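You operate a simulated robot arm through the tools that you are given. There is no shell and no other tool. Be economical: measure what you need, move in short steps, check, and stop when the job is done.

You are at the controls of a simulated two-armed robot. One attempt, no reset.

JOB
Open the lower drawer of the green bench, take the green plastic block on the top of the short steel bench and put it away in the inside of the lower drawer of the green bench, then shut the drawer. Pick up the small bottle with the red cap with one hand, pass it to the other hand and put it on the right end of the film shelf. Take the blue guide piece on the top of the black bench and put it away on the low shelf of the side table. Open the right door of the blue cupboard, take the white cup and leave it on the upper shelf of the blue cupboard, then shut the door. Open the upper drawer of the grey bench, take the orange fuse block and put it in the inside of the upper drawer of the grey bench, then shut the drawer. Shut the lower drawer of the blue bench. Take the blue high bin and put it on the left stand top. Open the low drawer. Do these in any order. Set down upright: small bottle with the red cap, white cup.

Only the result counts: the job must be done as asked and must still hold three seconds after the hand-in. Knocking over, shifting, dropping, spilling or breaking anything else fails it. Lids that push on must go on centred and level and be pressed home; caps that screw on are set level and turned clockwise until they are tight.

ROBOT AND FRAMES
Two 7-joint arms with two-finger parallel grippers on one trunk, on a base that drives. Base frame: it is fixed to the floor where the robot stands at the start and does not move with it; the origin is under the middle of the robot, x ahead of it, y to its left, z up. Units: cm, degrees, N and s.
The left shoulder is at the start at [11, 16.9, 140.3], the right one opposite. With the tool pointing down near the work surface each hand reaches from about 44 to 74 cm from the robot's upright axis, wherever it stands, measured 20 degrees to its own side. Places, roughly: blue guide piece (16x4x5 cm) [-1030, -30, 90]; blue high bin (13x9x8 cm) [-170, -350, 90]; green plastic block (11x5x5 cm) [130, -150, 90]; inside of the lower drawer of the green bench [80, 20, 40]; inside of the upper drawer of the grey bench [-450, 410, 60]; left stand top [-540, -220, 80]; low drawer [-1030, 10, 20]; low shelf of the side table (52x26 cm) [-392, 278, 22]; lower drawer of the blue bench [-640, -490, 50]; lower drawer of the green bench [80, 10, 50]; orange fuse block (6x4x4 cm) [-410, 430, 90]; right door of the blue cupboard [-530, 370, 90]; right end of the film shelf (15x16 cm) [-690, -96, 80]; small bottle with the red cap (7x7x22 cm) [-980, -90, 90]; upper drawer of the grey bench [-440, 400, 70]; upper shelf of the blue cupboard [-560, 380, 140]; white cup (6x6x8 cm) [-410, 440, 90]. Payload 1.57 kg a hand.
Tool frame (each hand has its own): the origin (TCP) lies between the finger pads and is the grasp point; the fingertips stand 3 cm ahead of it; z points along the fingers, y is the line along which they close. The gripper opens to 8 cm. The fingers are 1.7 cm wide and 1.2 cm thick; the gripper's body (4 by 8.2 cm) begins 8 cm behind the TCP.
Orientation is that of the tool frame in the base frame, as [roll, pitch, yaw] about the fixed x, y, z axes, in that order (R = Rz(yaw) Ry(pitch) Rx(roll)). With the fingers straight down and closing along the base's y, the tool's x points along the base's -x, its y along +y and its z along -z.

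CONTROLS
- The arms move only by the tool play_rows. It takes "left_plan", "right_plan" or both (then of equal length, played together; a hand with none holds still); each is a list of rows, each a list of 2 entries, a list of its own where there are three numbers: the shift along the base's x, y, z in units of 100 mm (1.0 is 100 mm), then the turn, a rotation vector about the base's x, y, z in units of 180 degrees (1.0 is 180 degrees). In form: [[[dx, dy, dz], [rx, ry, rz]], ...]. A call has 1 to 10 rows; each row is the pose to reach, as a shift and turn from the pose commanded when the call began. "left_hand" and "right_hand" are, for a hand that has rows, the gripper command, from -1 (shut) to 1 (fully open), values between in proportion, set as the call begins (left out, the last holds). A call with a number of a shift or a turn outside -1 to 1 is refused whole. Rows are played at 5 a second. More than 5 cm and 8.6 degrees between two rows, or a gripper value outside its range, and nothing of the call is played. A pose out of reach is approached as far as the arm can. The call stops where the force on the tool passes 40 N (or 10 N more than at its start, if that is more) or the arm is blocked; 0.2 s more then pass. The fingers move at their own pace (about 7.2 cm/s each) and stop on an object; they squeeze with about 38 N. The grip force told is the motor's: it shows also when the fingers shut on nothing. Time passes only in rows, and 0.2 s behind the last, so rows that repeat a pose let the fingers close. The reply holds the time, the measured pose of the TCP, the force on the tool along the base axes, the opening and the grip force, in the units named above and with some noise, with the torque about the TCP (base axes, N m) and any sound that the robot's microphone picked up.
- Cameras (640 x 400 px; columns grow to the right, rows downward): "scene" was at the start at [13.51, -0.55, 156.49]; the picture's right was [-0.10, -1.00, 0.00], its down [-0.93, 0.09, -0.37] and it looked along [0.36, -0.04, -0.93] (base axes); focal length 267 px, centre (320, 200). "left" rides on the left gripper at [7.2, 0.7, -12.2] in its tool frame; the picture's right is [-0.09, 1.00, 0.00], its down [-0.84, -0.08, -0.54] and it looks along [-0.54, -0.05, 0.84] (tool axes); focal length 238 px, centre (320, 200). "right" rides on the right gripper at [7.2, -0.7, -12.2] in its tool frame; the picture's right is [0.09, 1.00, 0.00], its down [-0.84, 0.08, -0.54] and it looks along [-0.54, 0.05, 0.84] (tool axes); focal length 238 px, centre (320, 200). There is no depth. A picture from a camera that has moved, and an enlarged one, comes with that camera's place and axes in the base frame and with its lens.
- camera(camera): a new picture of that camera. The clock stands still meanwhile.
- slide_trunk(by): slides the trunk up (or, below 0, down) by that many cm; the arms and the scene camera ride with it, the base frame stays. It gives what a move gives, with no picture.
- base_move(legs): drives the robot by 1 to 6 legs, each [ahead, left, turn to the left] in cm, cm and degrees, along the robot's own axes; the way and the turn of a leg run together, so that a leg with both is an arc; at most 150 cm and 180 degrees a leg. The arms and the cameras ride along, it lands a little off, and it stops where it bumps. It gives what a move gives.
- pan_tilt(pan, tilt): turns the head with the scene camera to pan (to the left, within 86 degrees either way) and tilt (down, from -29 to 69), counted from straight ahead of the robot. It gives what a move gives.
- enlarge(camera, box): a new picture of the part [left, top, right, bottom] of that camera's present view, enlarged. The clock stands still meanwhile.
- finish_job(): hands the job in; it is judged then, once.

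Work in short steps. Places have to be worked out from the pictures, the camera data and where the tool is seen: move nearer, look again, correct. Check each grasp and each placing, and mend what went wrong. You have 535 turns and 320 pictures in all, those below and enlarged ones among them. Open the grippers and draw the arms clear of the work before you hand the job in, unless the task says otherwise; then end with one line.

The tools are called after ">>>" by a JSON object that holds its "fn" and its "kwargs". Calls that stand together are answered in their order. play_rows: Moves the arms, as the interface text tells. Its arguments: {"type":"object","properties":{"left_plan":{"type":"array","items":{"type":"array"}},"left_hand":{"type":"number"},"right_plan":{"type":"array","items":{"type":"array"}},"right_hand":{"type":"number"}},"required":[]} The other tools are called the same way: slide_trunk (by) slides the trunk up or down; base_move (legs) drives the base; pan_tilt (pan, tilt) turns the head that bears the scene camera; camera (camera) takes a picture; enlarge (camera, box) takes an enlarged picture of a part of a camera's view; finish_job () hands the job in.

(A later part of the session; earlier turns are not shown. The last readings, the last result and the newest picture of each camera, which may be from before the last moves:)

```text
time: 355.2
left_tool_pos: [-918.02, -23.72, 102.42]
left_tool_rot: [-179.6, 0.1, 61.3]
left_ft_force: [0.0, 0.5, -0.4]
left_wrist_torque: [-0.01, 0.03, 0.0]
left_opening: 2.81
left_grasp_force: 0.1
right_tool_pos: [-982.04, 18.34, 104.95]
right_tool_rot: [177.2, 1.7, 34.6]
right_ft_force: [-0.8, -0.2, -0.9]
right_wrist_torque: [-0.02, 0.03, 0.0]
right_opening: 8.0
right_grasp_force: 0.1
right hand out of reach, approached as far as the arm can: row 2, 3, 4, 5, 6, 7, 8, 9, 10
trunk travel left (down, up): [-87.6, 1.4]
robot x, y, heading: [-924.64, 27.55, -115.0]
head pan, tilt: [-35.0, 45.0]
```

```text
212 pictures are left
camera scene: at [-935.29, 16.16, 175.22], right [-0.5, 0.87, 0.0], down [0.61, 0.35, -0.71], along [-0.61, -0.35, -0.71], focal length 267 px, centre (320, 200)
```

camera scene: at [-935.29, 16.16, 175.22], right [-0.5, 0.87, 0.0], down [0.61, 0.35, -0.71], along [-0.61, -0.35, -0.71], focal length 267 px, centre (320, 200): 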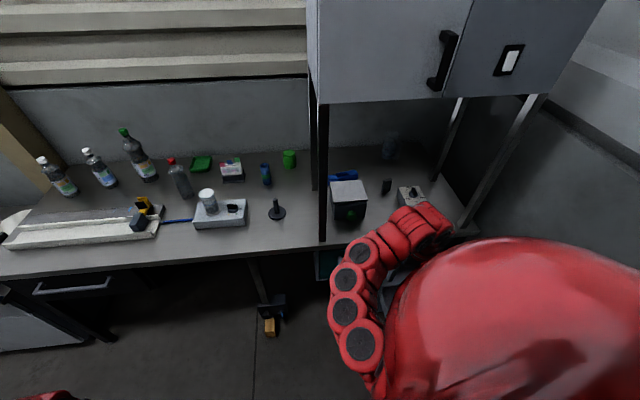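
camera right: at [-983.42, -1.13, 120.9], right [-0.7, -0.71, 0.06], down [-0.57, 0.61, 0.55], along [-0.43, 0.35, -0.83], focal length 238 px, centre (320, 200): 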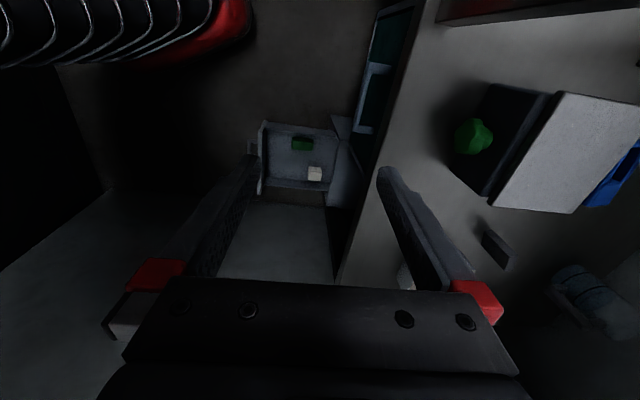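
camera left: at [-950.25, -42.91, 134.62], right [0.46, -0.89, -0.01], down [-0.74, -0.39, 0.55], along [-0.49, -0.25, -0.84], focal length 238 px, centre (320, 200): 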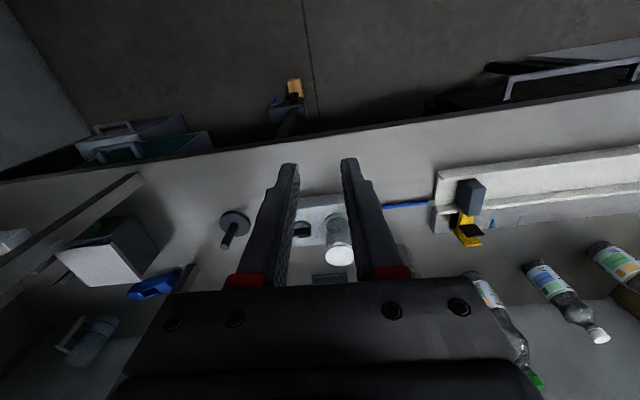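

The elbow still lies inward because the hand is far out to the right. I bring the hand in close and higher in front of the chest to flip the elbow outward.

>>> {"fn": "play_rows", "kwargs": {"right_plan": [[[0.24, -0.16, 0.18], [0, 0, 0.04]], [[0.48, -0.32, 0.35], [0, 0, 0.08]], [[0.72, -0.47, 0.53], [0, 0, 0.12]], [[0.96, -0.63, 0.7], [0, 0, 0.16]]]}}

>>> {"fn": "play_rows", "kwargs": {"right_plan": [[[0.24, -0.16, 0.18], [0, 0, 0]], [[0.48, -0.32, 0.35], [0, 0, 0]], [[0.72, -0.47, 0.53], [0, 0, 0]], [[0.96, -0.63, 0.7], [0, 0, 0]]]}}

>>> {"fn": "play_rows", "kwargs": {"right_plan": [[[0.24, -0.16, 0.18], [0, 0, 0]], [[0.48, -0.32, 0.35], [0, 0, 0]], [[0.72, -0.47, 0.53], [0, 0, 0]], [[0.96, -0.63, 0.7], [0, 0, 0]]]}}

>>> {"fn": "camera", "kwargs": {"camera": "scene"}}

```text
time: 356.2
left_tool_pos: [-918.12, -23.74, 102.5]
left_tool_rot: [-179.7, 0.1, 61.2]
left_ft_force: [-0.4, 0.4, 0.2]
left_wrist_torque: [0.01, 0.02, 0.0]
left_opening: 2.8
left_grasp_force: 0.1
right_tool_pos: [-973.3, 14.86, 110.1]
right_tool_rot: [-178.7, -1.5, 59.4]
right_ft_force: [0.2, 0.4, 0.4]
right_wrist_torque: [0.01, 0.02, 0.02]
right_opening: 8.01
right_grasp_force: 0.1
right hand out of reach, approached as far as the arm can: row 1, 2, 3, 4
trunk travel left (down, up): [-87.6, 1.4]
robot x, y, heading: [-924.7, 27.41, -115.2]
head pan, tilt: [-35.0, 45.0]
```

```text
time: 357.2
left_tool_pos: [-918.07, -23.66, 102.45]
left_tool_rot: [-179.6, 0.0, 61.2]
left_ft_force: [0.6, 0.1, 0.5]
left_wrist_torque: [0.0, 0.02, 0.0]
left_opening: 2.8
left_grasp_force: 0.0
right_tool_pos: [-970.13, 9.12, 112.65]
right_tool_rot: [-176.9, -1.8, 60.7]
right_ft_force: [-0.3, -0.1, 0.8]
right_wrist_torque: [0.02, -0.01, 0.03]
right_opening: 7.99
right_grasp_force: 0.0
right hand out of reach, approached as far as the arm can: row 1, 2, 3, 4
trunk travel left (down, up): [-87.6, 1.4]
robot x, y, heading: [-924.8, 27.72, -115.2]
head pan, tilt: [-35.0, 45.0]
```

```text
time: 358.2
left_tool_pos: [-918.16, -23.74, 102.38]
left_tool_rot: [-179.6, 0.1, 61.2]
left_ft_force: [-0.8, 0.0, 0.8]
left_wrist_torque: [-0.01, 0.0, -0.01]
left_opening: 2.83
left_grasp_force: 0.1
right_tool_pos: [-964.79, 3.29, 118.68]
right_tool_rot: [-172.9, -0.5, 63.0]
right_ft_force: [0.8, 0.2, 0.1]
right_wrist_torque: [0.0, 0.02, -0.01]
right_opening: 8.03
right_grasp_force: 0.1
right hand out of reach, approached as far as the arm can: row 1, 2, 3, 4
trunk travel left (down, up): [-87.6, 1.4]
robot x, y, heading: [-924.51, 27.32, -115.0]
head pan, tilt: [-35.0, 45.0]
```

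```text
211 pictures are left
camera scene: at [-935.28, 16.13, 175.21], right [-0.5, 0.87, 0.0], down [0.61, 0.35, -0.71], along [-0.61, -0.35, -0.71], focal length 267 px, centre (320, 200)
```

scene: 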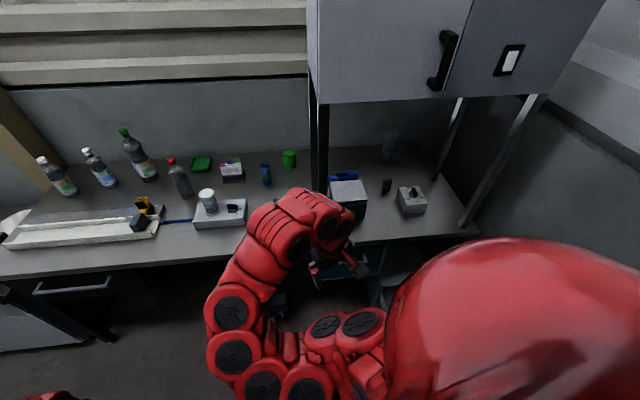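

The elbow is now wrapped inward. To restore the outward elbow I must retrace the earlier wrist path: yaw back, pitch up to horizontal, then unroll to neutral. First yaw −85° while extending a bit.

>>> {"fn": "play_rows", "kwargs": {"right_plan": [[[-0.04, -0.09, -0.1], [0, 0, -0.047]], [[-0.08, -0.18, -0.2], [0, 0, -0.094]], [[-0.12, -0.27, -0.3], [0, 0, -0.141]], [[-0.17, -0.36, -0.4], [0, 0, -0.188]], [[-0.21, -0.45, -0.5], [0, 0, -0.235]], [[-0.25, -0.54, -0.6], [0, 0, -0.282]], [[-0.3, -0.63, -0.7], [0, 0, -0.329]], [[-0.34, -0.72, -0.8], [0, 0, -0.376]], [[-0.38, -0.81, -0.9], [0, 0, -0.423]], [[-0.42, -0.9, -1.0], [0, 0, -0.47]]]}}

>>> {"fn": "play_rows", "kwargs": {"right_plan": [[[0, 0, 0], [-0.0425, 0.0199, 0]], [[0, 0, 0], [-0.085, 0.0398, 0]], [[0, 0, 0], [-0.1275, 0.0597, 0]], [[0, 0, 0], [-0.17, 0.0796, 0]], [[0, 0, 0], [-0.2125, 0.0995, 0]], [[0, 0, 0], [-0.255, 0.1194, 0]], [[0, 0, 0], [-0.2975, 0.1393, 0]], [[0, 0, 0], [-0.34, 0.1592, 0]], [[0, 0, 0], [-0.3825, 0.1791, 0]], [[0, 0, 0], [-0.425, 0.199, 0]]]}}

>>> {"fn": "camera", "kwargs": {"camera": "scene"}}

```text
time: 360.4
left_tool_pos: [-918.11, -23.67, 102.46]
left_tool_rot: [-179.5, 0.1, 61.1]
left_ft_force: [0.5, 0.2, -0.2]
left_wrist_torque: [0.0, 0.03, 0.0]
left_opening: 2.79
left_grasp_force: 0.0
right_tool_pos: [-974.51, 2.78, 104.81]
right_tool_rot: [-173.4, 0.4, -21.5]
right_ft_force: [0.0, -0.5, 0.4]
right_wrist_torque: [0.03, 0.03, 0.0]
right_opening: 8.01
right_grasp_force: 0.1
right hand out of reach, approached as far as the arm can: row 1, 2, 3, 4, 5, 6, 7, 8, 9, 10
trunk travel left (down, up): [-87.6, 1.4]
robot x, y, heading: [-924.98, 27.24, -115.4]
head pan, tilt: [-35.0, 45.0]
```

```text
time: 362.6
left_tool_pos: [-918.25, -23.77, 102.42]
left_tool_rot: [-179.7, 0.1, 61.2]
left_ft_force: [0.4, 0.5, -0.1]
left_wrist_torque: [-0.01, 0.0, -0.01]
left_opening: 2.79
left_grasp_force: 0.0
right_tool_pos: [-974.59, 2.83, 104.71]
right_tool_rot: [102.6, 3.4, -24.3]
right_ft_force: [0.7, -0.1, -0.2]
right_wrist_torque: [0.04, 0.01, 0.01]
right_opening: 7.98
right_grasp_force: 0.0
right hand out of reach, approached as far as the arm can: row 4, 5, 6, 7, 8
trunk travel left (down, up): [-87.6, 1.4]
robot x, y, heading: [-924.82, 27.31, -115.1]
head pan, tilt: [-35.0, 45.0]
```

```text
210 pictures are left
camera scene: at [-935.51, 16.01, 175.19], right [-0.5, 0.87, 0.0], down [0.61, 0.35, -0.71], along [-0.61, -0.35, -0.71], focal length 267 px, centre (320, 200)
```

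scene: 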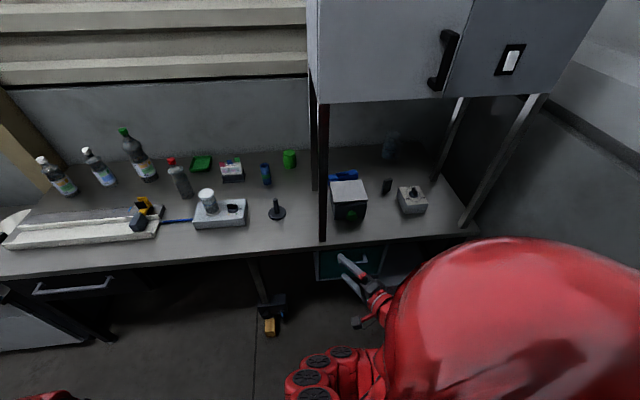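

The tool is horizontal again with the elbow low. Now I unroll it back to neutral, moving it in front of the shoulder.

>>> {"fn": "play_rows", "kwargs": {"right_plan": [[[0.08, -0.04, 0.03], [0.0366, 0.0133, 0.0275]], [[0.16, -0.08, 0.06], [0.0732, 0.0266, 0.055]], [[0.24, -0.12, 0.09], [0.1098, 0.0399, 0.0825]], [[0.32, -0.16, 0.12], [0.1464, 0.0532, 0.11]], [[0.4, -0.2, 0.15], [0.183, 0.0665, 0.1375]], [[0.48, -0.24, 0.18], [0.2196, 0.0798, 0.165]], [[0.56, -0.28, 0.21], [0.2562, 0.0931, 0.1925]], [[0.64, -0.32, 0.24], [0.2928, 0.1064, 0.22]], [[0.72, -0.36, 0.27], [0.3294, 0.1197, 0.2475]], [[0.8, -0.4, 0.3], [0.366, 0.133, 0.275]]]}}

>>> {"fn": "play_rows", "kwargs": {"right_plan": [[[0.06, -0.03, 0.03], [0.0366, 0.0133, 0.0275]], [[0.12, -0.06, 0.06], [0.0732, 0.0266, 0.055]], [[0.18, -0.09, 0.09], [0.1098, 0.0399, 0.0825]], [[0.24, -0.12, 0.12], [0.1464, 0.0532, 0.11]]]}}

>>> {"fn": "camera", "kwargs": {"camera": "scene"}}

```text
time: 364.9
left_tool_pos: [-918.25, -23.73, 102.39]
left_tool_rot: [-179.6, 0.1, 61.2]
left_ft_force: [0.3, 0.5, -0.2]
left_wrist_torque: [-0.01, 0.03, -0.04]
left_opening: 2.82
left_grasp_force: 0.0
right_tool_pos: [-968.81, -2.59, 106.82]
right_tool_rot: [168.2, 16.9, 43.0]
right_ft_force: [-0.1, -1.0, -0.5]
right_wrist_torque: [0.02, -0.01, 0.0]
right_opening: 8.02
right_grasp_force: 0.1
right hand out of reach, approached as far as the arm can: row 6, 7, 8, 9, 10
trunk travel left (down, up): [-87.6, 1.4]
robot x, y, heading: [-924.85, 27.59, -115.2]
head pan, tilt: [-35.0, 45.0]
```

```text
time: 365.9
left_tool_pos: [-918.12, -23.67, 102.37]
left_tool_rot: [-179.7, 0.1, 61.1]
left_ft_force: [1.5, 0.1, 0.0]
left_wrist_torque: [0.0, -0.02, 0.02]
left_opening: 2.79
left_grasp_force: 0.0
right_tool_pos: [-965.88, -3.81, 106.35]
right_tool_rot: [-172.7, 4.9, 63.5]
right_ft_force: [-0.4, -0.2, -0.4]
right_wrist_torque: [0.01, 0.03, -0.01]
right_opening: 7.98
right_grasp_force: 0.0
right hand out of reach, approached as far as the arm can: row 3, 4
trunk travel left (down, up): [-87.6, 1.4]
robot x, y, heading: [-924.76, 27.71, -115.2]
head pan, tilt: [-35.0, 45.0]
```

```text
209 pictures are left
camera scene: at [-935.31, 16.15, 175.22], right [-0.5, 0.87, 0.0], down [0.61, 0.35, -0.71], along [-0.61, -0.35, -0.71], focal length 267 px, centre (320, 200)
```

scene: 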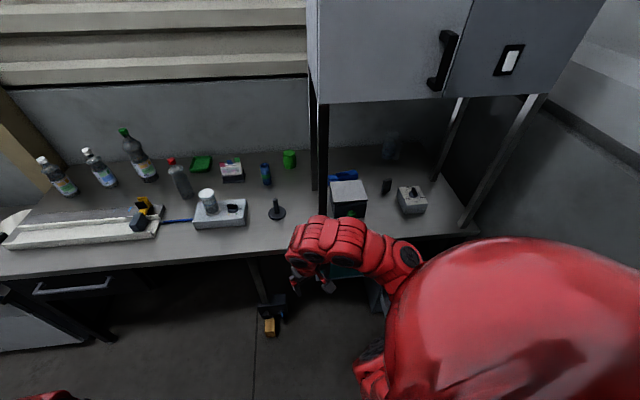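

The elbow is now outward and high. I turn the wrist +71° (camera to the right, away from the post), while moving the hand right toward q≈598.

>>> {"fn": "play_rows", "kwargs": {"right_plan": [[[-0.06, 0.09, 0.02], [0, 0, 0.044]], [[-0.12, 0.18, 0.05], [0, 0, 0.088]], [[-0.18, 0.26, 0.08], [0, 0, 0.132]], [[-0.24, 0.35, 0.1], [0, 0, 0.176]], [[-0.3, 0.44, 0.12], [0, 0, 0.22]], [[-0.36, 0.53, 0.15], [0, 0, 0.264]], [[-0.42, 0.62, 0.18], [0, 0, 0.308]], [[-0.48, 0.7, 0.2], [0, 0, 0.352]], [[-0.54, 0.79, 0.2], [0, 0, 0.39]]]}}

>>> {"fn": "camera", "kwargs": {"camera": "scene"}}

```text
time: 367.9
left_tool_pos: [-918.09, -23.71, 102.36]
left_tool_rot: [-179.6, 0.2, 61.3]
left_ft_force: [-0.3, 0.4, 0.4]
left_wrist_torque: [0.03, -0.03, -0.01]
left_opening: 2.81
left_grasp_force: 0.1
right_tool_pos: [-971.4, 4.15, 108.19]
right_tool_rot: [-172.7, 4.8, 133.6]
right_ft_force: [0.6, -0.5, 0.2]
right_wrist_torque: [0.0, -0.03, -0.01]
right_opening: 8.0
right_grasp_force: 0.0
trunk travel left (down, up): [-87.6, 1.4]
robot x, y, heading: [-924.79, 27.64, -115.3]
head pan, tilt: [-35.0, 45.0]
```

```text
208 pictures are left
camera scene: at [-935.3, 16.2, 175.22], right [-0.5, 0.87, 0.0], down [0.61, 0.35, -0.71], along [-0.61, -0.35, -0.71], focal length 267 px, centre (320, 200)
```

scene: 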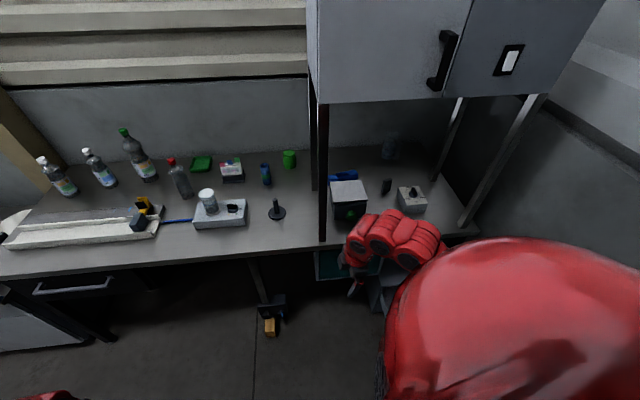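

That pose was fully reachable. I level the tool, move 7 cm further right, then drive the base diagonally toward the bench.

>>> {"fn": "play_rows", "kwargs": {"right_plan": [[[-0.2, 0.28, 0.1], [0.023, -0.005, 0]], [[-0.42, 0.56, 0.2], [0.047, -0.011, 0]]]}}

>>> {"fn": "base_move", "kwargs": {"legs": [[24, -19, 0]]}}

>>> {"fn": "camera", "kwargs": {"camera": "scene"}}

>>> {"fn": "camera", "kwargs": {"camera": "right"}}

```text
time: 368.4
left_tool_pos: [-918.18, -23.6, 102.43]
left_tool_rot: [-179.6, 0.2, 61.2]
left_ft_force: [-0.2, -1.1, -0.5]
left_wrist_torque: [0.03, 0.03, 0.0]
left_opening: 2.8
left_grasp_force: 0.1
right_tool_pos: [-974.3, 9.09, 109.12]
right_tool_rot: [-178.3, 1.2, 133.4]
right_ft_force: [0.5, -0.1, 0.6]
right_wrist_torque: [-0.01, -0.02, 0.01]
right_opening: 8.01
right_grasp_force: 0.0
right hand out of reach, approached as far as the arm can: row 2
trunk travel left (down, up): [-87.6, 1.4]
robot x, y, heading: [-924.91, 27.76, -115.4]
head pan, tilt: [-35.0, 45.0]
```

```text
time: 370.5
left_tool_pos: [-945.2, -37.84, 102.31]
left_tool_rot: [-179.6, 0.1, 61.4]
left_ft_force: [0.5, -0.7, 0.2]
left_wrist_torque: [0.0, 0.03, -0.01]
left_opening: 2.79
left_grasp_force: 0.1
right_tool_pos: [-1001.61, -5.17, 109.1]
right_tool_rot: [-178.2, 1.1, 133.6]
right_ft_force: [-0.2, -0.8, 0.5]
right_wrist_torque: [0.01, 0.03, 0.02]
right_opening: 8.0
right_grasp_force: 0.2
trunk travel left (down, up): [-87.6, 1.4]
robot x, y, heading: [-952.44, 13.6, -115.0]
head pan, tilt: [-35.0, 45.0]
```

```text
207 pictures are left
camera scene: at [-962.54, 2.07, 175.23], right [-0.5, 0.87, 0.0], down [0.61, 0.35, -0.71], along [-0.61, -0.35, -0.71], focal length 267 px, centre (320, 200)
```

scene: 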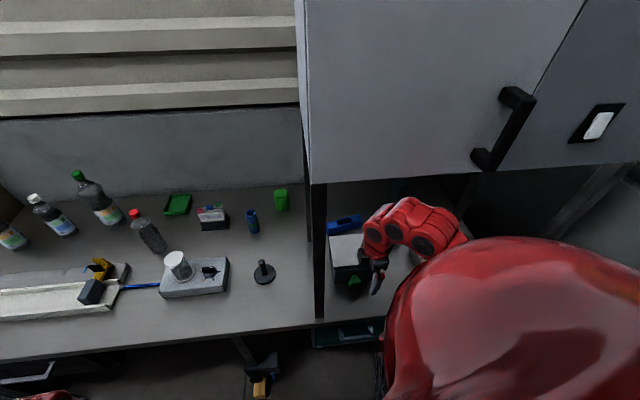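

```text
206 pictures are left
camera right: at [-1007.0, -0.04, 121.2], right [0.66, 0.75, -0.03], down [0.64, -0.53, 0.55], along [0.4, -0.39, -0.83], focal length 238 px, centre (320, 200)
```

right: 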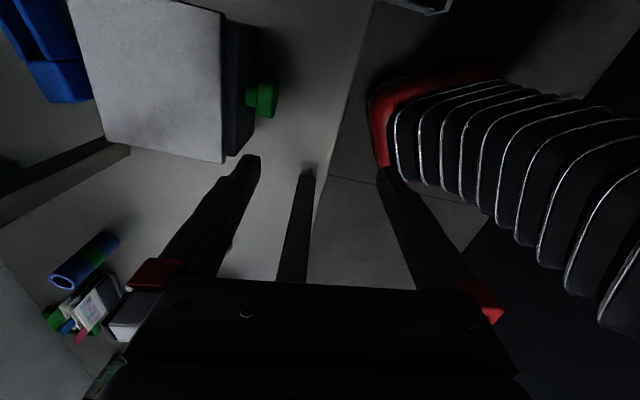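

The hand is in front of the box at z 109 and the guide centre is 31 cm further ahead. I alternate: extend forward and up with the arm, then lower the trunk to bring the elbow under the cabinet.

>>> {"fn": "play_rows", "kwargs": {"right_plan": [[[-0.2, -0.14, 0.25], [0, 0, 0]], [[-0.4, -0.28, 0.5], [0, 0, 0]], [[-0.6, -0.42, 0.75], [0, 0, 0]], [[-0.8, -0.56, 1.0], [0, 0, 0]]]}}

>>> {"fn": "slide_trunk", "kwargs": {"by": -12}}

>>> {"fn": "camera", "kwargs": {"camera": "scene"}}

```text
time: 371.5
left_tool_pos: [-945.4, -37.65, 102.47]
left_tool_rot: [-179.6, 0.0, 61.4]
left_ft_force: [-0.6, -0.4, -0.2]
left_wrist_torque: [0.01, 0.03, 0.04]
left_opening: 2.8
left_grasp_force: 0.1
right_tool_pos: [-1002.45, -7.29, 109.44]
right_tool_rot: [-177.4, 1.4, 133.6]
right_ft_force: [0.0, 0.4, 0.0]
right_wrist_torque: [0.02, 0.01, -0.01]
right_opening: 7.99
right_grasp_force: 0.1
right hand out of reach, approached as far as the arm can: row 1, 2, 3, 4
trunk travel left (down, up): [-87.6, 1.4]
robot x, y, heading: [-951.7, 13.81, -115.0]
head pan, tilt: [-35.0, 45.0]
```

```text
time: 373.0
left_tool_pos: [-945.3, -37.73, 90.42]
left_tool_rot: [-179.6, 0.1, 61.4]
left_ft_force: [-0.2, -0.2, 0.2]
left_wrist_torque: [-0.04, -0.02, -0.01]
left_opening: 2.77
left_grasp_force: 0.0
right_tool_pos: [-1002.52, -7.3, 97.41]
right_tool_rot: [-177.4, 1.6, 133.6]
right_ft_force: [-0.3, -0.7, 0.6]
right_wrist_torque: [0.01, 0.0, 0.04]
right_opening: 8.0
right_grasp_force: 0.1
trunk travel left (down, up): [-75.6, 13.4]
robot x, y, heading: [-952.33, 13.45, -115.1]
head pan, tilt: [-35.0, 45.0]
```

```text
205 pictures are left
camera scene: at [-962.65, 2.02, 163.22], right [-0.5, 0.87, 0.0], down [0.61, 0.35, -0.71], along [-0.61, -0.35, -0.71], focal length 267 px, centre (320, 200)
```

scene: 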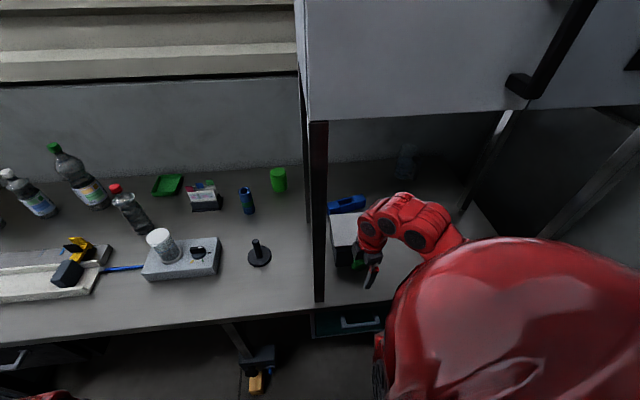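

The arm didn't move in that direction. I raise the trunk back and test a pure forward extension.

>>> {"fn": "slide_trunk", "kwargs": {"by": 12}}

>>> {"fn": "play_rows", "kwargs": {"right_plan": [[[-0.12, -0.09, 0], [0, 0, 0]], [[-0.24, -0.18, 0], [0, 0, 0]], [[-0.4, -0.3, 0], [0, 0, 0]], [[-0.56, -0.42, 0], [0, 0, 0]], [[-0.72, -0.54, 0], [0, 0, 0]]]}}

```text
time: 374.5
left_tool_pos: [-945.31, -37.71, 102.36]
left_tool_rot: [-179.6, 0.1, 61.4]
left_ft_force: [-0.1, 0.2, -0.1]
left_wrist_torque: [-0.04, 0.02, 0.0]
left_opening: 2.77
left_grasp_force: 0.0
right_tool_pos: [-1002.52, -7.28, 109.32]
right_tool_rot: [-177.4, 1.5, 133.6]
right_ft_force: [0.0, 0.0, 0.1]
right_wrist_torque: [-0.01, -0.01, 0.03]
right_opening: 7.97
right_grasp_force: 0.0
trunk travel left (down, up): [-87.6, 1.4]
robot x, y, heading: [-952.32, 13.19, -115.1]
head pan, tilt: [-35.0, 45.0]
```

```text
time: 375.7
left_tool_pos: [-945.29, -37.9, 102.38]
left_tool_rot: [-179.7, 0.0, 61.4]
left_ft_force: [0.3, -0.4, -0.3]
left_wrist_torque: [0.05, 0.0, 0.01]
left_opening: 2.82
left_grasp_force: 0.1
right_tool_pos: [-1008.24, -14.63, 108.25]
right_tool_rot: [-177.2, 1.5, 133.6]
right_ft_force: [0.1, 0.6, -0.5]
right_wrist_torque: [0.0, 0.0, 0.02]
right_opening: 8.0
right_grasp_force: 0.0
right hand out of reach, approached as far as the arm can: row 2, 3, 4, 5
trunk travel left (down, up): [-87.6, 1.4]
robot x, y, heading: [-952.14, 13.56, -114.9]
head pan, tilt: [-35.0, 45.0]
```

The arm drifts left: it can't reach so far to its right. I'll go back to the squared heading (-143°) with the hand straight ahead of the shoulder. First I back off and bring the hand in.

>>> {"fn": "base_move", "kwargs": {"legs": [[-22, 16, 0]]}}

>>> {"fn": "play_rows", "kwargs": {"right_plan": [[[0.3, -0.14, 0], [0, 0, 0.04]], [[0.6, -0.28, 0], [0, 0, 0.08]], [[0.9, -0.42, 0], [0, 0, 0.12]]]}}

>>> {"fn": "play_rows", "kwargs": {"right_plan": [[[0.3, -0.14, 0], [0, 0, 0.02]], [[0.6, -0.28, 0], [0, 0, 0.04]], [[0.9, -0.42, 0], [0, 0, 0.04]]]}}

>>> {"fn": "base_move", "kwargs": {"legs": [[0, 0, -28]]}}

>>> {"fn": "camera", "kwargs": {"camera": "scene"}}

```text
time: 377.6
left_tool_pos: [-921.74, -24.87, 102.47]
left_tool_rot: [-179.5, 0.0, 61.7]
left_ft_force: [-0.8, 0.9, -0.3]
left_wrist_torque: [0.01, 0.0, -0.05]
left_opening: 2.8
left_grasp_force: 0.0
right_tool_pos: [-984.68, -1.62, 108.17]
right_tool_rot: [-177.2, 1.7, 133.8]
right_ft_force: [-0.1, 0.4, -0.2]
right_wrist_torque: [0.03, -0.03, 0.01]
right_opening: 7.99
right_grasp_force: 0.1
trunk travel left (down, up): [-87.6, 1.4]
robot x, y, heading: [-928.8, 26.48, -114.8]
head pan, tilt: [-35.0, 45.0]
```

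```text
time: 378.4
left_tool_pos: [-921.65, -24.84, 102.43]
left_tool_rot: [-179.6, 0.1, 61.6]
left_ft_force: [-0.2, -0.2, -0.9]
left_wrist_torque: [0.01, 0.0, 0.0]
left_opening: 2.8
left_grasp_force: 0.1
right_tool_pos: [-975.54, -5.76, 108.26]
right_tool_rot: [-177.2, 1.5, 155.4]
right_ft_force: [0.8, -0.4, -0.2]
right_wrist_torque: [0.01, -0.04, 0.01]
right_opening: 8.0
right_grasp_force: 0.0
trunk travel left (down, up): [-87.6, 1.4]
robot x, y, heading: [-928.81, 26.01, -115.0]
head pan, tilt: [-35.0, 45.0]
```

```text
time: 379.2
left_tool_pos: [-921.7, -24.83, 102.4]
left_tool_rot: [-179.5, 0.1, 61.6]
left_ft_force: [0.4, -0.5, 0.9]
left_wrist_torque: [-0.02, 0.01, 0.02]
left_opening: 2.79
left_grasp_force: 0.0
right_tool_pos: [-966.56, -10.07, 108.14]
right_tool_rot: [-177.2, 1.6, 162.5]
right_ft_force: [-0.2, -0.8, 0.4]
right_wrist_torque: [0.0, 0.0, 0.0]
right_opening: 7.98
right_grasp_force: 0.0
trunk travel left (down, up): [-87.6, 1.4]
robot x, y, heading: [-928.65, 26.05, -114.8]
head pan, tilt: [-35.0, 45.0]
```

```text
time: 381.0
left_tool_pos: [-946.7, -22.05, 102.43]
left_tool_rot: [-179.6, 0.1, 33.3]
left_ft_force: [0.0, -0.1, -0.3]
left_wrist_torque: [-0.03, 0.0, 0.02]
left_opening: 2.8
left_grasp_force: 0.0
right_tool_pos: [-979.28, 12.08, 108.31]
right_tool_rot: [-177.2, 1.6, 134.4]
right_ft_force: [0.7, -0.5, 0.0]
right_wrist_torque: [0.0, -0.03, 0.03]
right_opening: 7.99
right_grasp_force: 0.0
trunk travel left (down, up): [-87.6, 1.4]
robot x, y, heading: [-928.45, 26.37, -143.3]
head pan, tilt: [-35.0, 45.0]
```

```text
204 pictures are left
camera scene: at [-943.29, 21.17, 175.22], right [-0.04, 1.0, 0.0], down [0.71, 0.02, -0.71], along [-0.71, -0.02, -0.71], focal length 267 px, centre (320, 200)
```

scene: 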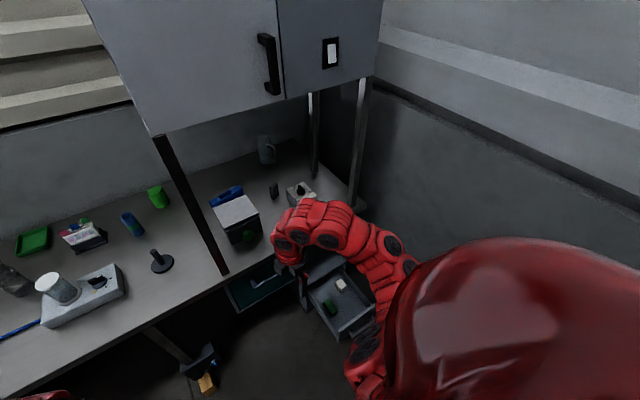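

Now the right arm has its elbow outward and the hand is on the guide's line (q≈599). I test extending it forward and up from here.

>>> {"fn": "play_rows", "kwargs": {"right_plan": [[[-0.2, -0.15, 0.1], [0, 0, 0]], [[-0.4, -0.3, 0.2], [0, 0, 0]], [[-0.6, -0.45, 0.3], [0, 0, 0]], [[-0.8, -0.6, 0.4], [0, 0, 0]]]}}

>>> {"fn": "slide_trunk", "kwargs": {"by": -4}}

>>> {"fn": "play_rows", "kwargs": {"right_plan": [[[-0.2, -0.15, 0.15], [0, 0, 0]], [[-0.4, -0.3, 0.3], [0, 0, 0]], [[-0.6, -0.45, 0.45], [0, 0, 0]], [[-0.8, -0.6, 0.6], [0, 0, 0]]]}}

>>> {"fn": "camera", "kwargs": {"camera": "scene"}}

```text
time: 382.0
left_tool_pos: [-946.69, -22.15, 102.46]
left_tool_rot: [-179.5, 0.2, 33.4]
left_ft_force: [0.2, 0.1, 0.2]
left_wrist_torque: [0.0, -0.01, 0.0]
left_opening: 2.78
left_grasp_force: 0.1
right_tool_pos: [-985.84, 6.88, 108.81]
right_tool_rot: [-176.8, 1.7, 134.3]
right_ft_force: [0.1, 0.6, 0.1]
right_wrist_torque: [0.01, 0.01, 0.01]
right_opening: 8.02
right_grasp_force: 0.1
right hand out of reach, approached as far as the arm can: row 1, 2, 3, 4
trunk travel left (down, up): [-87.6, 1.4]
robot x, y, heading: [-928.53, 26.37, -143.2]
head pan, tilt: [-35.0, 45.0]
```

```text
time: 382.9
left_tool_pos: [-946.69, -21.99, 98.36]
left_tool_rot: [-179.6, 0.2, 33.5]
left_ft_force: [-1.0, 0.5, 0.5]
left_wrist_torque: [0.02, -0.01, -0.02]
left_opening: 2.83
left_grasp_force: 0.1
right_tool_pos: [-985.82, 7.0, 104.74]
right_tool_rot: [-176.7, 1.7, 134.4]
right_ft_force: [1.1, 0.0, -0.4]
right_wrist_torque: [0.02, 0.01, 0.0]
right_opening: 8.01
right_grasp_force: 0.1
trunk travel left (down, up): [-83.6, 5.4]
robot x, y, heading: [-928.36, 26.15, -143.2]
head pan, tilt: [-35.0, 45.0]
```

```text
time: 383.9
left_tool_pos: [-946.68, -22.13, 98.41]
left_tool_rot: [-179.5, 0.0, 33.4]
left_ft_force: [-0.5, 0.3, -0.4]
left_wrist_torque: [-0.02, -0.02, -0.02]
left_opening: 2.8
left_grasp_force: 0.0
right_tool_pos: [-994.12, 0.91, 110.73]
right_tool_rot: [-177.0, 1.7, 134.6]
right_ft_force: [0.1, -0.8, -0.6]
right_wrist_torque: [0.0, -0.04, 0.01]
right_opening: 8.0
right_grasp_force: 0.1
right hand out of reach, approached as far as the arm can: row 1, 2
trunk travel left (down, up): [-83.6, 5.4]
robot x, y, heading: [-928.74, 26.59, -142.9]
head pan, tilt: [-35.0, 45.0]
```

```text
203 pictures are left
camera scene: at [-943.43, 21.08, 171.2], right [-0.04, 1.0, 0.0], down [0.71, 0.03, -0.71], along [-0.71, -0.02, -0.71], focal length 267 px, centre (320, 200)
```

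scene: 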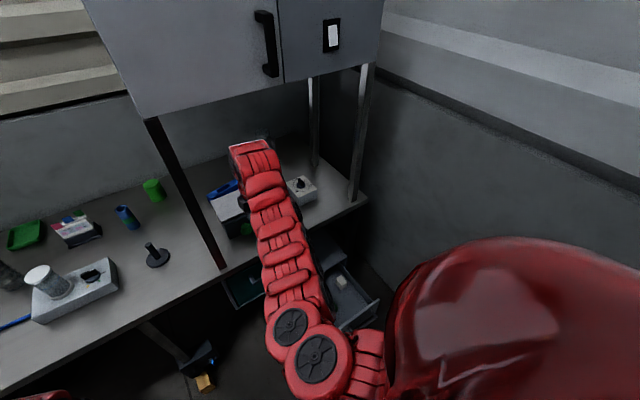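

The arm now stretches straight forward toward the guide at z 110.7. I lower the trunk 6 and drive the base 12 ahead, then check the clearance under the cabinet.

>>> {"fn": "slide_trunk", "kwargs": {"by": -6}}

>>> {"fn": "base_move", "kwargs": {"legs": [[12, 0, 0]]}}

>>> {"fn": "camera", "kwargs": {"camera": "scene"}}

>>> {"fn": "camera", "kwargs": {"camera": "right"}}

```text
time: 384.9
left_tool_pos: [-946.81, -22.02, 92.36]
left_tool_rot: [-179.6, 0.2, 33.4]
left_ft_force: [0.3, 0.8, -0.1]
left_wrist_torque: [-0.03, 0.04, -0.03]
left_opening: 2.81
left_grasp_force: 0.0
right_tool_pos: [-993.83, 1.11, 104.8]
right_tool_rot: [-176.8, 1.6, 134.4]
right_ft_force: [-1.0, -0.5, 0.0]
right_wrist_torque: [0.02, -0.03, -0.02]
right_opening: 7.97
right_grasp_force: 0.2
trunk travel left (down, up): [-77.6, 11.4]
robot x, y, heading: [-928.67, 26.42, -143.0]
head pan, tilt: [-35.0, 45.0]
```

```text
time: 386.1
left_tool_pos: [-956.11, -29.37, 92.44]
left_tool_rot: [-179.6, 0.2, 33.5]
left_ft_force: [-1.1, 0.6, 0.4]
left_wrist_torque: [0.01, 0.02, -0.01]
left_opening: 2.84
left_grasp_force: 0.0
right_tool_pos: [-1003.46, -6.3, 105.03]
right_tool_rot: [-176.7, 1.7, 134.4]
right_ft_force: [0.0, 0.0, -0.3]
right_wrist_torque: [0.0, -0.04, -0.01]
right_opening: 8.01
right_grasp_force: 0.2
trunk travel left (down, up): [-77.6, 11.4]
robot x, y, heading: [-938.79, 19.32, -143.0]
head pan, tilt: [-35.0, 45.0]
```

```text
202 pictures are left
camera scene: at [-952.79, 13.99, 165.23], right [-0.04, 1.0, 0.0], down [0.71, 0.03, -0.71], along [-0.71, -0.03, -0.71], focal length 267 px, centre (320, 200)
```

scene: 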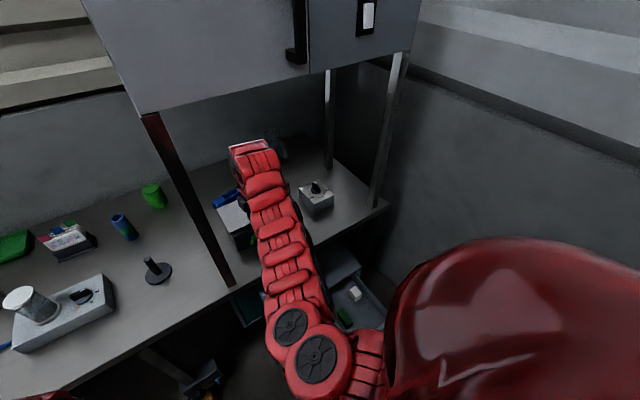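

```text
201 pictures are left
camera right: at [-1008.7, -0.8, 116.84], right [0.65, 0.76, -0.06], down [0.65, -0.51, 0.56], along [0.4, -0.4, -0.83], focal length 238 px, centre (320, 200)
```

right: 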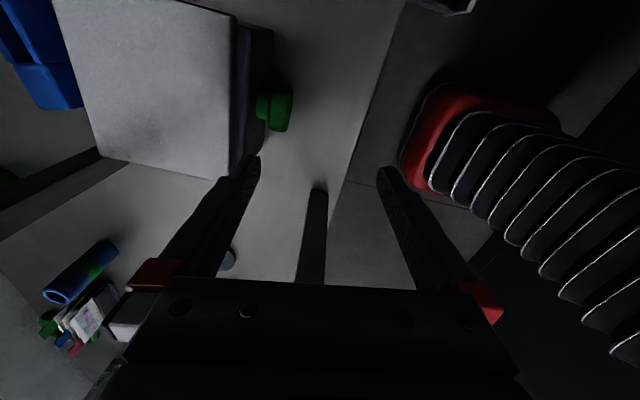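

The wrist top is about 13 cm below the cabinet bottom and the fingers pass 4 cm over the box. I drive 8 more and then extend the arm.

>>> {"fn": "base_move", "kwargs": {"legs": [[9, 0, 0]]}}

>>> {"fn": "play_rows", "kwargs": {"right_plan": [[[-0.2, -0.15, 0.02], [0, 0, 0]], [[-0.4, -0.3, 0.04], [0, 0, 0]], [[-0.6, -0.45, 0.06], [0, 0, 0]], [[-0.8, -0.6, 0.08], [0, 0, 0]]]}}

>>> {"fn": "play_rows", "kwargs": {"right_plan": [[[-0.2, -0.15, 0.02], [0, 0, 0]], [[-0.4, -0.3, 0.04], [0, 0, 0]], [[-0.6, -0.45, 0.06], [0, 0, 0]], [[-0.8, -0.6, 0.08], [0, 0, 0]]]}}

>>> {"fn": "camera", "kwargs": {"camera": "right"}}

>>> {"fn": "camera", "kwargs": {"camera": "scene"}}

```text
time: 387.2
left_tool_pos: [-963.33, -34.74, 92.5]
left_tool_rot: [-179.6, 0.1, 33.5]
left_ft_force: [0.2, 0.6, 0.3]
left_wrist_torque: [0.0, 0.01, -0.01]
left_opening: 2.79
left_grasp_force: 0.0
right_tool_pos: [-1010.62, -11.74, 104.72]
right_tool_rot: [-176.7, 1.6, 134.5]
right_ft_force: [0.0, 0.3, -0.2]
right_wrist_torque: [0.01, 0.01, -0.01]
right_opening: 7.99
right_grasp_force: 0.1
trunk travel left (down, up): [-77.6, 11.4]
robot x, y, heading: [-945.48, 13.41, -142.8]
head pan, tilt: [-35.0, 45.0]
```

```text
time: 388.2
left_tool_pos: [-963.29, -34.72, 92.38]
left_tool_rot: [-179.6, 0.1, 33.5]
left_ft_force: [-1.1, 0.4, 0.4]
left_wrist_torque: [0.06, -0.01, 0.01]
left_opening: 2.79
left_grasp_force: 0.1
right_tool_pos: [-1015.83, -15.58, 105.56]
right_tool_rot: [-176.8, 1.6, 134.5]
right_ft_force: [-0.3, -0.2, 0.3]
right_wrist_torque: [0.03, 0.01, 0.03]
right_opening: 7.99
right_grasp_force: 0.0
right hand out of reach, approached as far as the arm can: row 3, 4
trunk travel left (down, up): [-77.6, 11.4]
robot x, y, heading: [-945.59, 13.62, -142.7]
head pan, tilt: [-35.0, 45.0]
```

```text
time: 389.2
left_tool_pos: [-963.4, -34.76, 92.35]
left_tool_rot: [-179.6, 0.1, 33.6]
left_ft_force: [-0.1, -0.4, -0.6]
left_wrist_torque: [-0.01, -0.02, 0.02]
left_opening: 2.78
left_grasp_force: 0.1
right_tool_pos: [-1016.18, -15.67, 105.59]
right_tool_rot: [-176.8, 1.6, 134.6]
right_ft_force: [-0.2, 0.0, -0.2]
right_wrist_torque: [0.0, 0.02, 0.0]
right_opening: 8.0
right_grasp_force: 0.0
right hand out of reach, approached as far as the arm can: row 1, 2, 3, 4
trunk travel left (down, up): [-77.6, 11.4]
robot x, y, heading: [-945.7, 13.48, -142.8]
head pan, tilt: [-35.0, 45.0]
```

```text
200 pictures are left
camera right: at [-1021.48, -10.29, 117.54], right [0.65, 0.76, -0.06], down [0.65, -0.51, 0.56], along [0.4, -0.4, -0.83], focal length 238 px, centre (320, 200)
```

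right: 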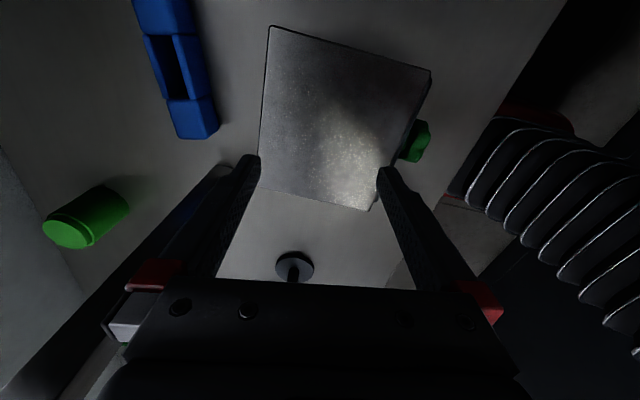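

```text
199 pictures are left
camera scene: at [-960.03, 8.47, 165.22], right [-0.04, 1.0, 0.0], down [0.71, 0.03, -0.71], along [-0.71, -0.03, -0.71], focal length 267 px, centre (320, 200)
```

scene: 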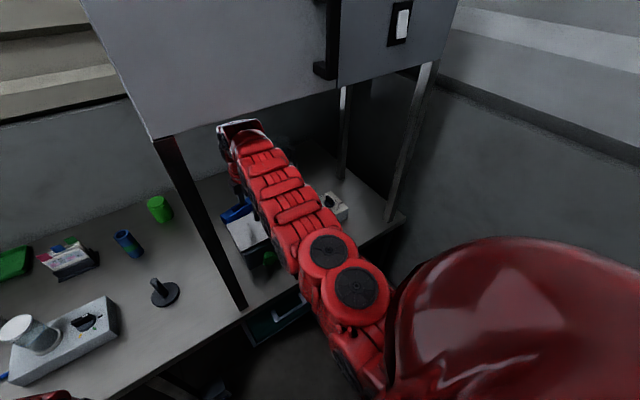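

The straight reach ends at s≈821, 13 cm short. A 13° left turn of the base, a lower shoulder and a 20° forward tilt of the tool will bring it in range. I back out first.

>>> {"fn": "base_move", "kwargs": {"legs": [[-30, 0, 0], [0, 0, 13]]}}

>>> {"fn": "play_rows", "kwargs": {"right_plan": [[[-0.15, 0.2, 0], [0, 0, -0.018]], [[-0.3, 0.4, 0], [0, 0, -0.036]], [[-0.45, 0.6, 0], [0, 0, -0.054]], [[-0.6, 0.8, 0], [0, 0, -0.072]]]}}

>>> {"fn": "play_rows", "kwargs": {"right_plan": [[[-0.12, 0.16, 0], [-0.022, 0.03, 0]], [[-0.24, 0.32, 0], [-0.045, 0.06, 0]], [[-0.36, 0.48, 0], [-0.067, 0.089, 0]]]}}

>>> {"fn": "camera", "kwargs": {"camera": "right"}}

```text
time: 392.1
left_tool_pos: [-928.32, -19.48, 92.41]
left_tool_rot: [-179.6, 0.1, 46.4]
left_ft_force: [-0.3, -0.4, -0.5]
left_wrist_torque: [-0.02, 0.01, -0.02]
left_opening: 2.81
left_grasp_force: 0.1
right_tool_pos: [-984.07, -12.67, 105.62]
right_tool_rot: [-176.8, 1.7, 147.4]
right_ft_force: [0.4, -0.3, -0.4]
right_wrist_torque: [0.0, 0.03, 0.03]
right_opening: 8.0
right_grasp_force: 0.1
trunk travel left (down, up): [-77.6, 11.4]
robot x, y, heading: [-921.61, 31.62, -129.9]
head pan, tilt: [-35.0, 45.0]
```

```text
time: 393.1
left_tool_pos: [-928.43, -19.47, 92.48]
left_tool_rot: [-179.8, 0.2, 46.4]
left_ft_force: [-0.3, 0.5, 0.1]
left_wrist_torque: [0.01, 0.0, 0.01]
left_opening: 2.79
left_grasp_force: 0.1
right_tool_pos: [-990.16, -4.66, 105.65]
right_tool_rot: [-176.8, 1.7, 134.4]
right_ft_force: [-0.3, 0.3, 0.3]
right_wrist_torque: [-0.02, -0.01, -0.01]
right_opening: 8.0
right_grasp_force: 0.1
trunk travel left (down, up): [-77.6, 11.4]
robot x, y, heading: [-921.65, 31.51, -130.0]
head pan, tilt: [-35.0, 45.0]
```

```text
time: 393.9
left_tool_pos: [-928.26, -19.55, 92.47]
left_tool_rot: [-179.6, 0.1, 46.4]
left_ft_force: [0.8, -1.2, 0.1]
left_wrist_torque: [-0.02, -0.02, -0.01]
left_opening: 2.8
left_grasp_force: 0.1
right_tool_pos: [-993.74, 0.16, 105.58]
right_tool_rot: [-156.8, -0.9, 134.6]
right_ft_force: [0.7, -0.2, -0.5]
right_wrist_torque: [0.0, -0.01, -0.05]
right_opening: 7.99
right_grasp_force: 0.0
trunk travel left (down, up): [-77.6, 11.4]
robot x, y, heading: [-921.86, 31.62, -130.3]
head pan, tilt: [-35.0, 45.0]
```

```text
198 pictures are left
camera right: at [-995.74, 8.09, 117.19], right [0.58, 0.71, -0.39], down [0.8, -0.4, 0.45], along [0.17, -0.58, -0.8], focal length 238 px, centre (320, 200)
```

right: 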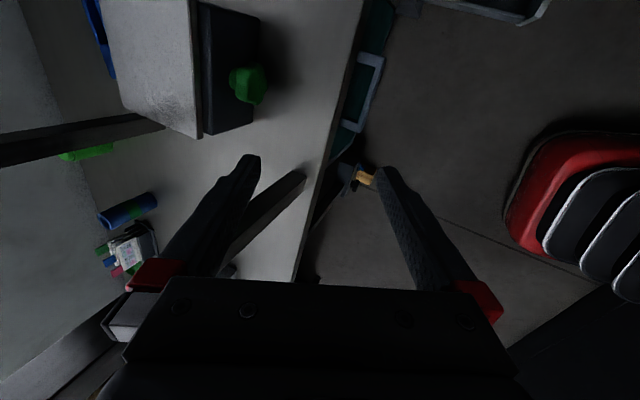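

The tilted hand now reaches s=794 with the robot at 717. I drive the base forward along the bench normal (two steps), watching clearance.

>>> {"fn": "base_move", "kwargs": {"legs": [[18, -4.5, 0]]}}

>>> {"fn": "camera", "kwargs": {"camera": "right"}}

>>> {"fn": "base_move", "kwargs": {"legs": [[14, -4, 0]]}}

>>> {"fn": "camera", "kwargs": {"camera": "right"}}

>>> {"fn": "camera", "kwargs": {"camera": "scene"}}

```text
time: 395.4
left_tool_pos: [-942.86, -30.22, 92.34]
left_tool_rot: [-179.6, 0.3, 46.5]
left_ft_force: [0.7, -0.7, -0.2]
left_wrist_torque: [-0.01, 0.01, -0.01]
left_opening: 2.8
left_grasp_force: 0.0
right_tool_pos: [-1008.39, -10.6, 105.7]
right_tool_rot: [-157.0, -0.9, 134.7]
right_ft_force: [-1.0, -1.5, 0.1]
right_wrist_torque: [0.03, 0.01, 0.0]
right_opening: 7.97
right_grasp_force: 0.1
trunk travel left (down, up): [-77.6, 11.4]
robot x, y, heading: [-936.25, 20.69, -129.6]
head pan, tilt: [-35.0, 45.0]
```

```text
197 pictures are left
camera right: at [-1010.32, -2.72, 117.18], right [0.58, 0.71, -0.39], down [0.8, -0.4, 0.45], along [0.17, -0.57, -0.8], focal length 238 px, centre (320, 200)
```

right: 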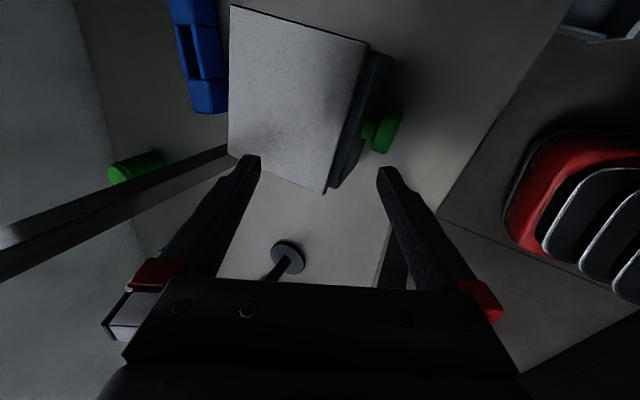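

```text
time: 396.7
left_tool_pos: [-954.76, -38.17, 92.47]
left_tool_rot: [-179.6, 0.2, 46.6]
left_ft_force: [0.1, -0.5, -0.4]
left_wrist_torque: [0.01, -0.01, 0.01]
left_opening: 2.83
left_grasp_force: 0.1
right_tool_pos: [-1020.22, -18.9, 105.72]
right_tool_rot: [-156.9, -1.1, 134.7]
right_ft_force: [0.2, 0.2, 0.5]
right_wrist_torque: [-0.01, 0.0, -0.02]
right_opening: 8.02
right_grasp_force: 0.1
trunk travel left (down, up): [-77.6, 11.4]
robot x, y, heading: [-948.05, 13.11, -129.9]
head pan, tilt: [-35.0, 45.0]
```

```text
196 pictures are left
camera right: at [-1022.26, -10.82, 117.21], right [0.58, 0.71, -0.39], down [0.8, -0.4, 0.45], along [0.17, -0.57, -0.8], focal length 238 px, centre (320, 200)
```

right: 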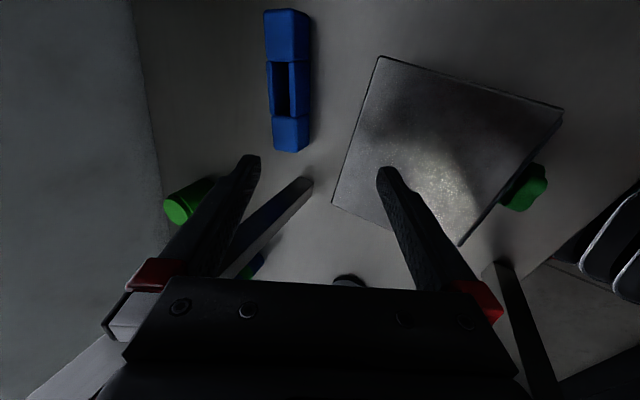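

```text
195 pictures are left
camera scene: at [-961.27, 4.69, 165.23], right [-0.26, 0.97, 0.0], down [0.68, 0.18, -0.71], along [-0.68, -0.19, -0.71], focal length 267 px, centre (320, 200)
```

scene: 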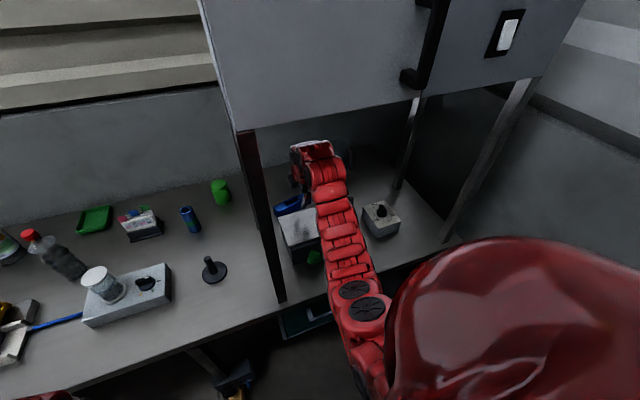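

The guide's centre is at about s 836, q 601. I extend 9.5 cm forward (2 right) at this height.

>>> {"fn": "play_rows", "kwargs": {"right_plan": [[[-0.3, -0.14, 0], [0, 0, 0]], [[-0.6, -0.28, 0], [0, 0, 0]], [[-0.88, -0.41, 0], [0, 0, 0]]]}}

>>> {"fn": "camera", "kwargs": {"camera": "right"}}

```text
time: 397.5
left_tool_pos: [-954.82, -38.09, 92.48]
left_tool_rot: [-179.7, 0.2, 46.6]
left_ft_force: [-0.2, -0.3, -0.2]
left_wrist_torque: [-0.05, 0.03, -0.01]
left_opening: 2.79
left_grasp_force: 0.0
right_tool_pos: [-1028.68, -22.8, 105.67]
right_tool_rot: [-156.9, -1.1, 135.0]
right_ft_force: [0.6, 0.1, -1.7]
right_wrist_torque: [-0.06, 0.14, 0.03]
right_opening: 7.99
right_grasp_force: 0.1
right hand out of reach, approached as far as the arm can: row 3
trunk travel left (down, up): [-77.6, 11.4]
robot x, y, heading: [-948.05, 12.78, -129.7]
head pan, tilt: [-35.0, 45.0]
```

```text
194 pictures are left
camera right: at [-1030.72, -14.81, 117.18], right [0.58, 0.72, -0.39], down [0.8, -0.4, 0.45], along [0.17, -0.57, -0.8], focal length 238 px, centre (320, 200)
```

right: 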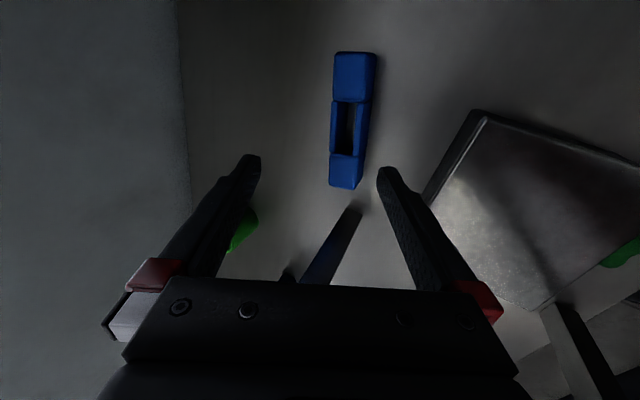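

The hand is above the guide (s≈835.7). I lower the trunk 8 cm and look.

>>> {"fn": "slide_trunk", "kwargs": {"by": -8}}

>>> {"fn": "camera", "kwargs": {"camera": "right"}}

```text
time: 398.7
left_tool_pos: [-954.9, -38.29, 84.44]
left_tool_rot: [-179.5, 0.1, 46.5]
left_ft_force: [0.0, 0.1, 0.2]
left_wrist_torque: [-0.01, -0.03, 0.0]
left_opening: 2.81
left_grasp_force: 0.0
right_tool_pos: [-1028.71, -22.61, 97.66]
right_tool_rot: [-156.9, -0.9, 134.7]
right_ft_force: [0.6, 0.3, -0.7]
right_wrist_torque: [0.0, 0.01, 0.01]
right_opening: 8.0
right_grasp_force: 0.0
trunk travel left (down, up): [-69.6, 19.4]
robot x, y, heading: [-948.04, 12.75, -129.7]
head pan, tilt: [-35.0, 45.0]
```

```text
193 pictures are left
camera right: at [-1030.78, -14.68, 109.09], right [0.58, 0.71, -0.39], down [0.8, -0.4, 0.45], along [0.17, -0.57, -0.8], focal length 238 px, centre (320, 200)
```

right: 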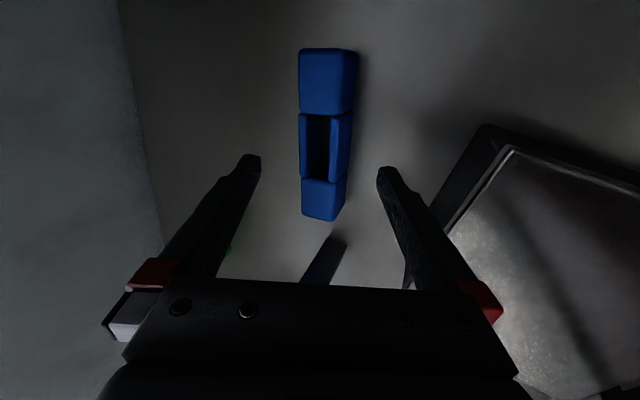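

The guide is 1.5–2 cm further ahead of centre. I go forward 1.6 and down 4.3 with force guard.

>>> {"fn": "play_rows", "kwargs": {"right_plan": [[[-0.07, -0.05, -0.1], [0, 0, 0]], [[-0.13, -0.1, -0.2], [0, 0, 0]], [[-0.13, -0.1, -0.3], [0, 0, 0]], [[-0.13, -0.1, -0.38], [0, 0, 0]], [[-0.13, -0.1, -0.44], [0, 0, 0]]]}}

>>> {"fn": "camera", "kwargs": {"camera": "right"}}

```text
time: 399.9
left_tool_pos: [-954.77, -38.2, 84.41]
left_tool_rot: [-179.6, 0.1, 46.6]
left_ft_force: [0.2, 0.5, 0.5]
left_wrist_torque: [0.01, 0.0, 0.01]
left_opening: 2.79
left_grasp_force: 0.1
right_tool_pos: [-1028.4, -22.63, 94.81]
right_tool_rot: [-156.8, -1.0, 134.7]
right_ft_force: [0.7, -0.3, -0.2]
right_wrist_torque: [-0.01, -0.02, 0.01]
right_opening: 8.01
right_grasp_force: 0.1
right hand out of reach, approached as far as the arm can: row 1, 2, 3, 4, 5
trunk travel left (down, up): [-69.6, 19.4]
robot x, y, heading: [-948.03, 13.14, -129.5]
head pan, tilt: [-35.0, 45.0]
```

```text
192 pictures are left
camera right: at [-1030.41, -14.71, 106.43], right [0.58, 0.71, -0.39], down [0.8, -0.4, 0.45], along [0.17, -0.57, -0.8], focal length 238 px, centre (320, 200)
```

right: 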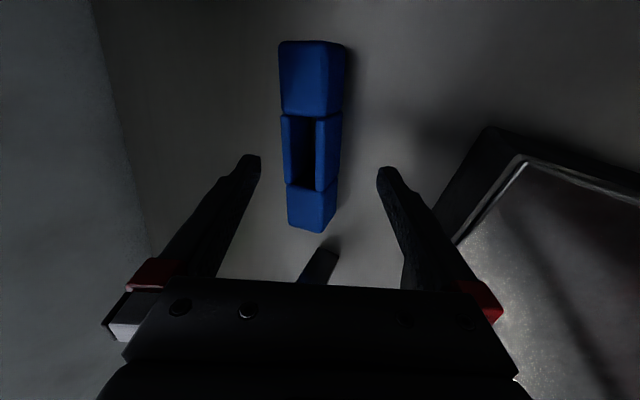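

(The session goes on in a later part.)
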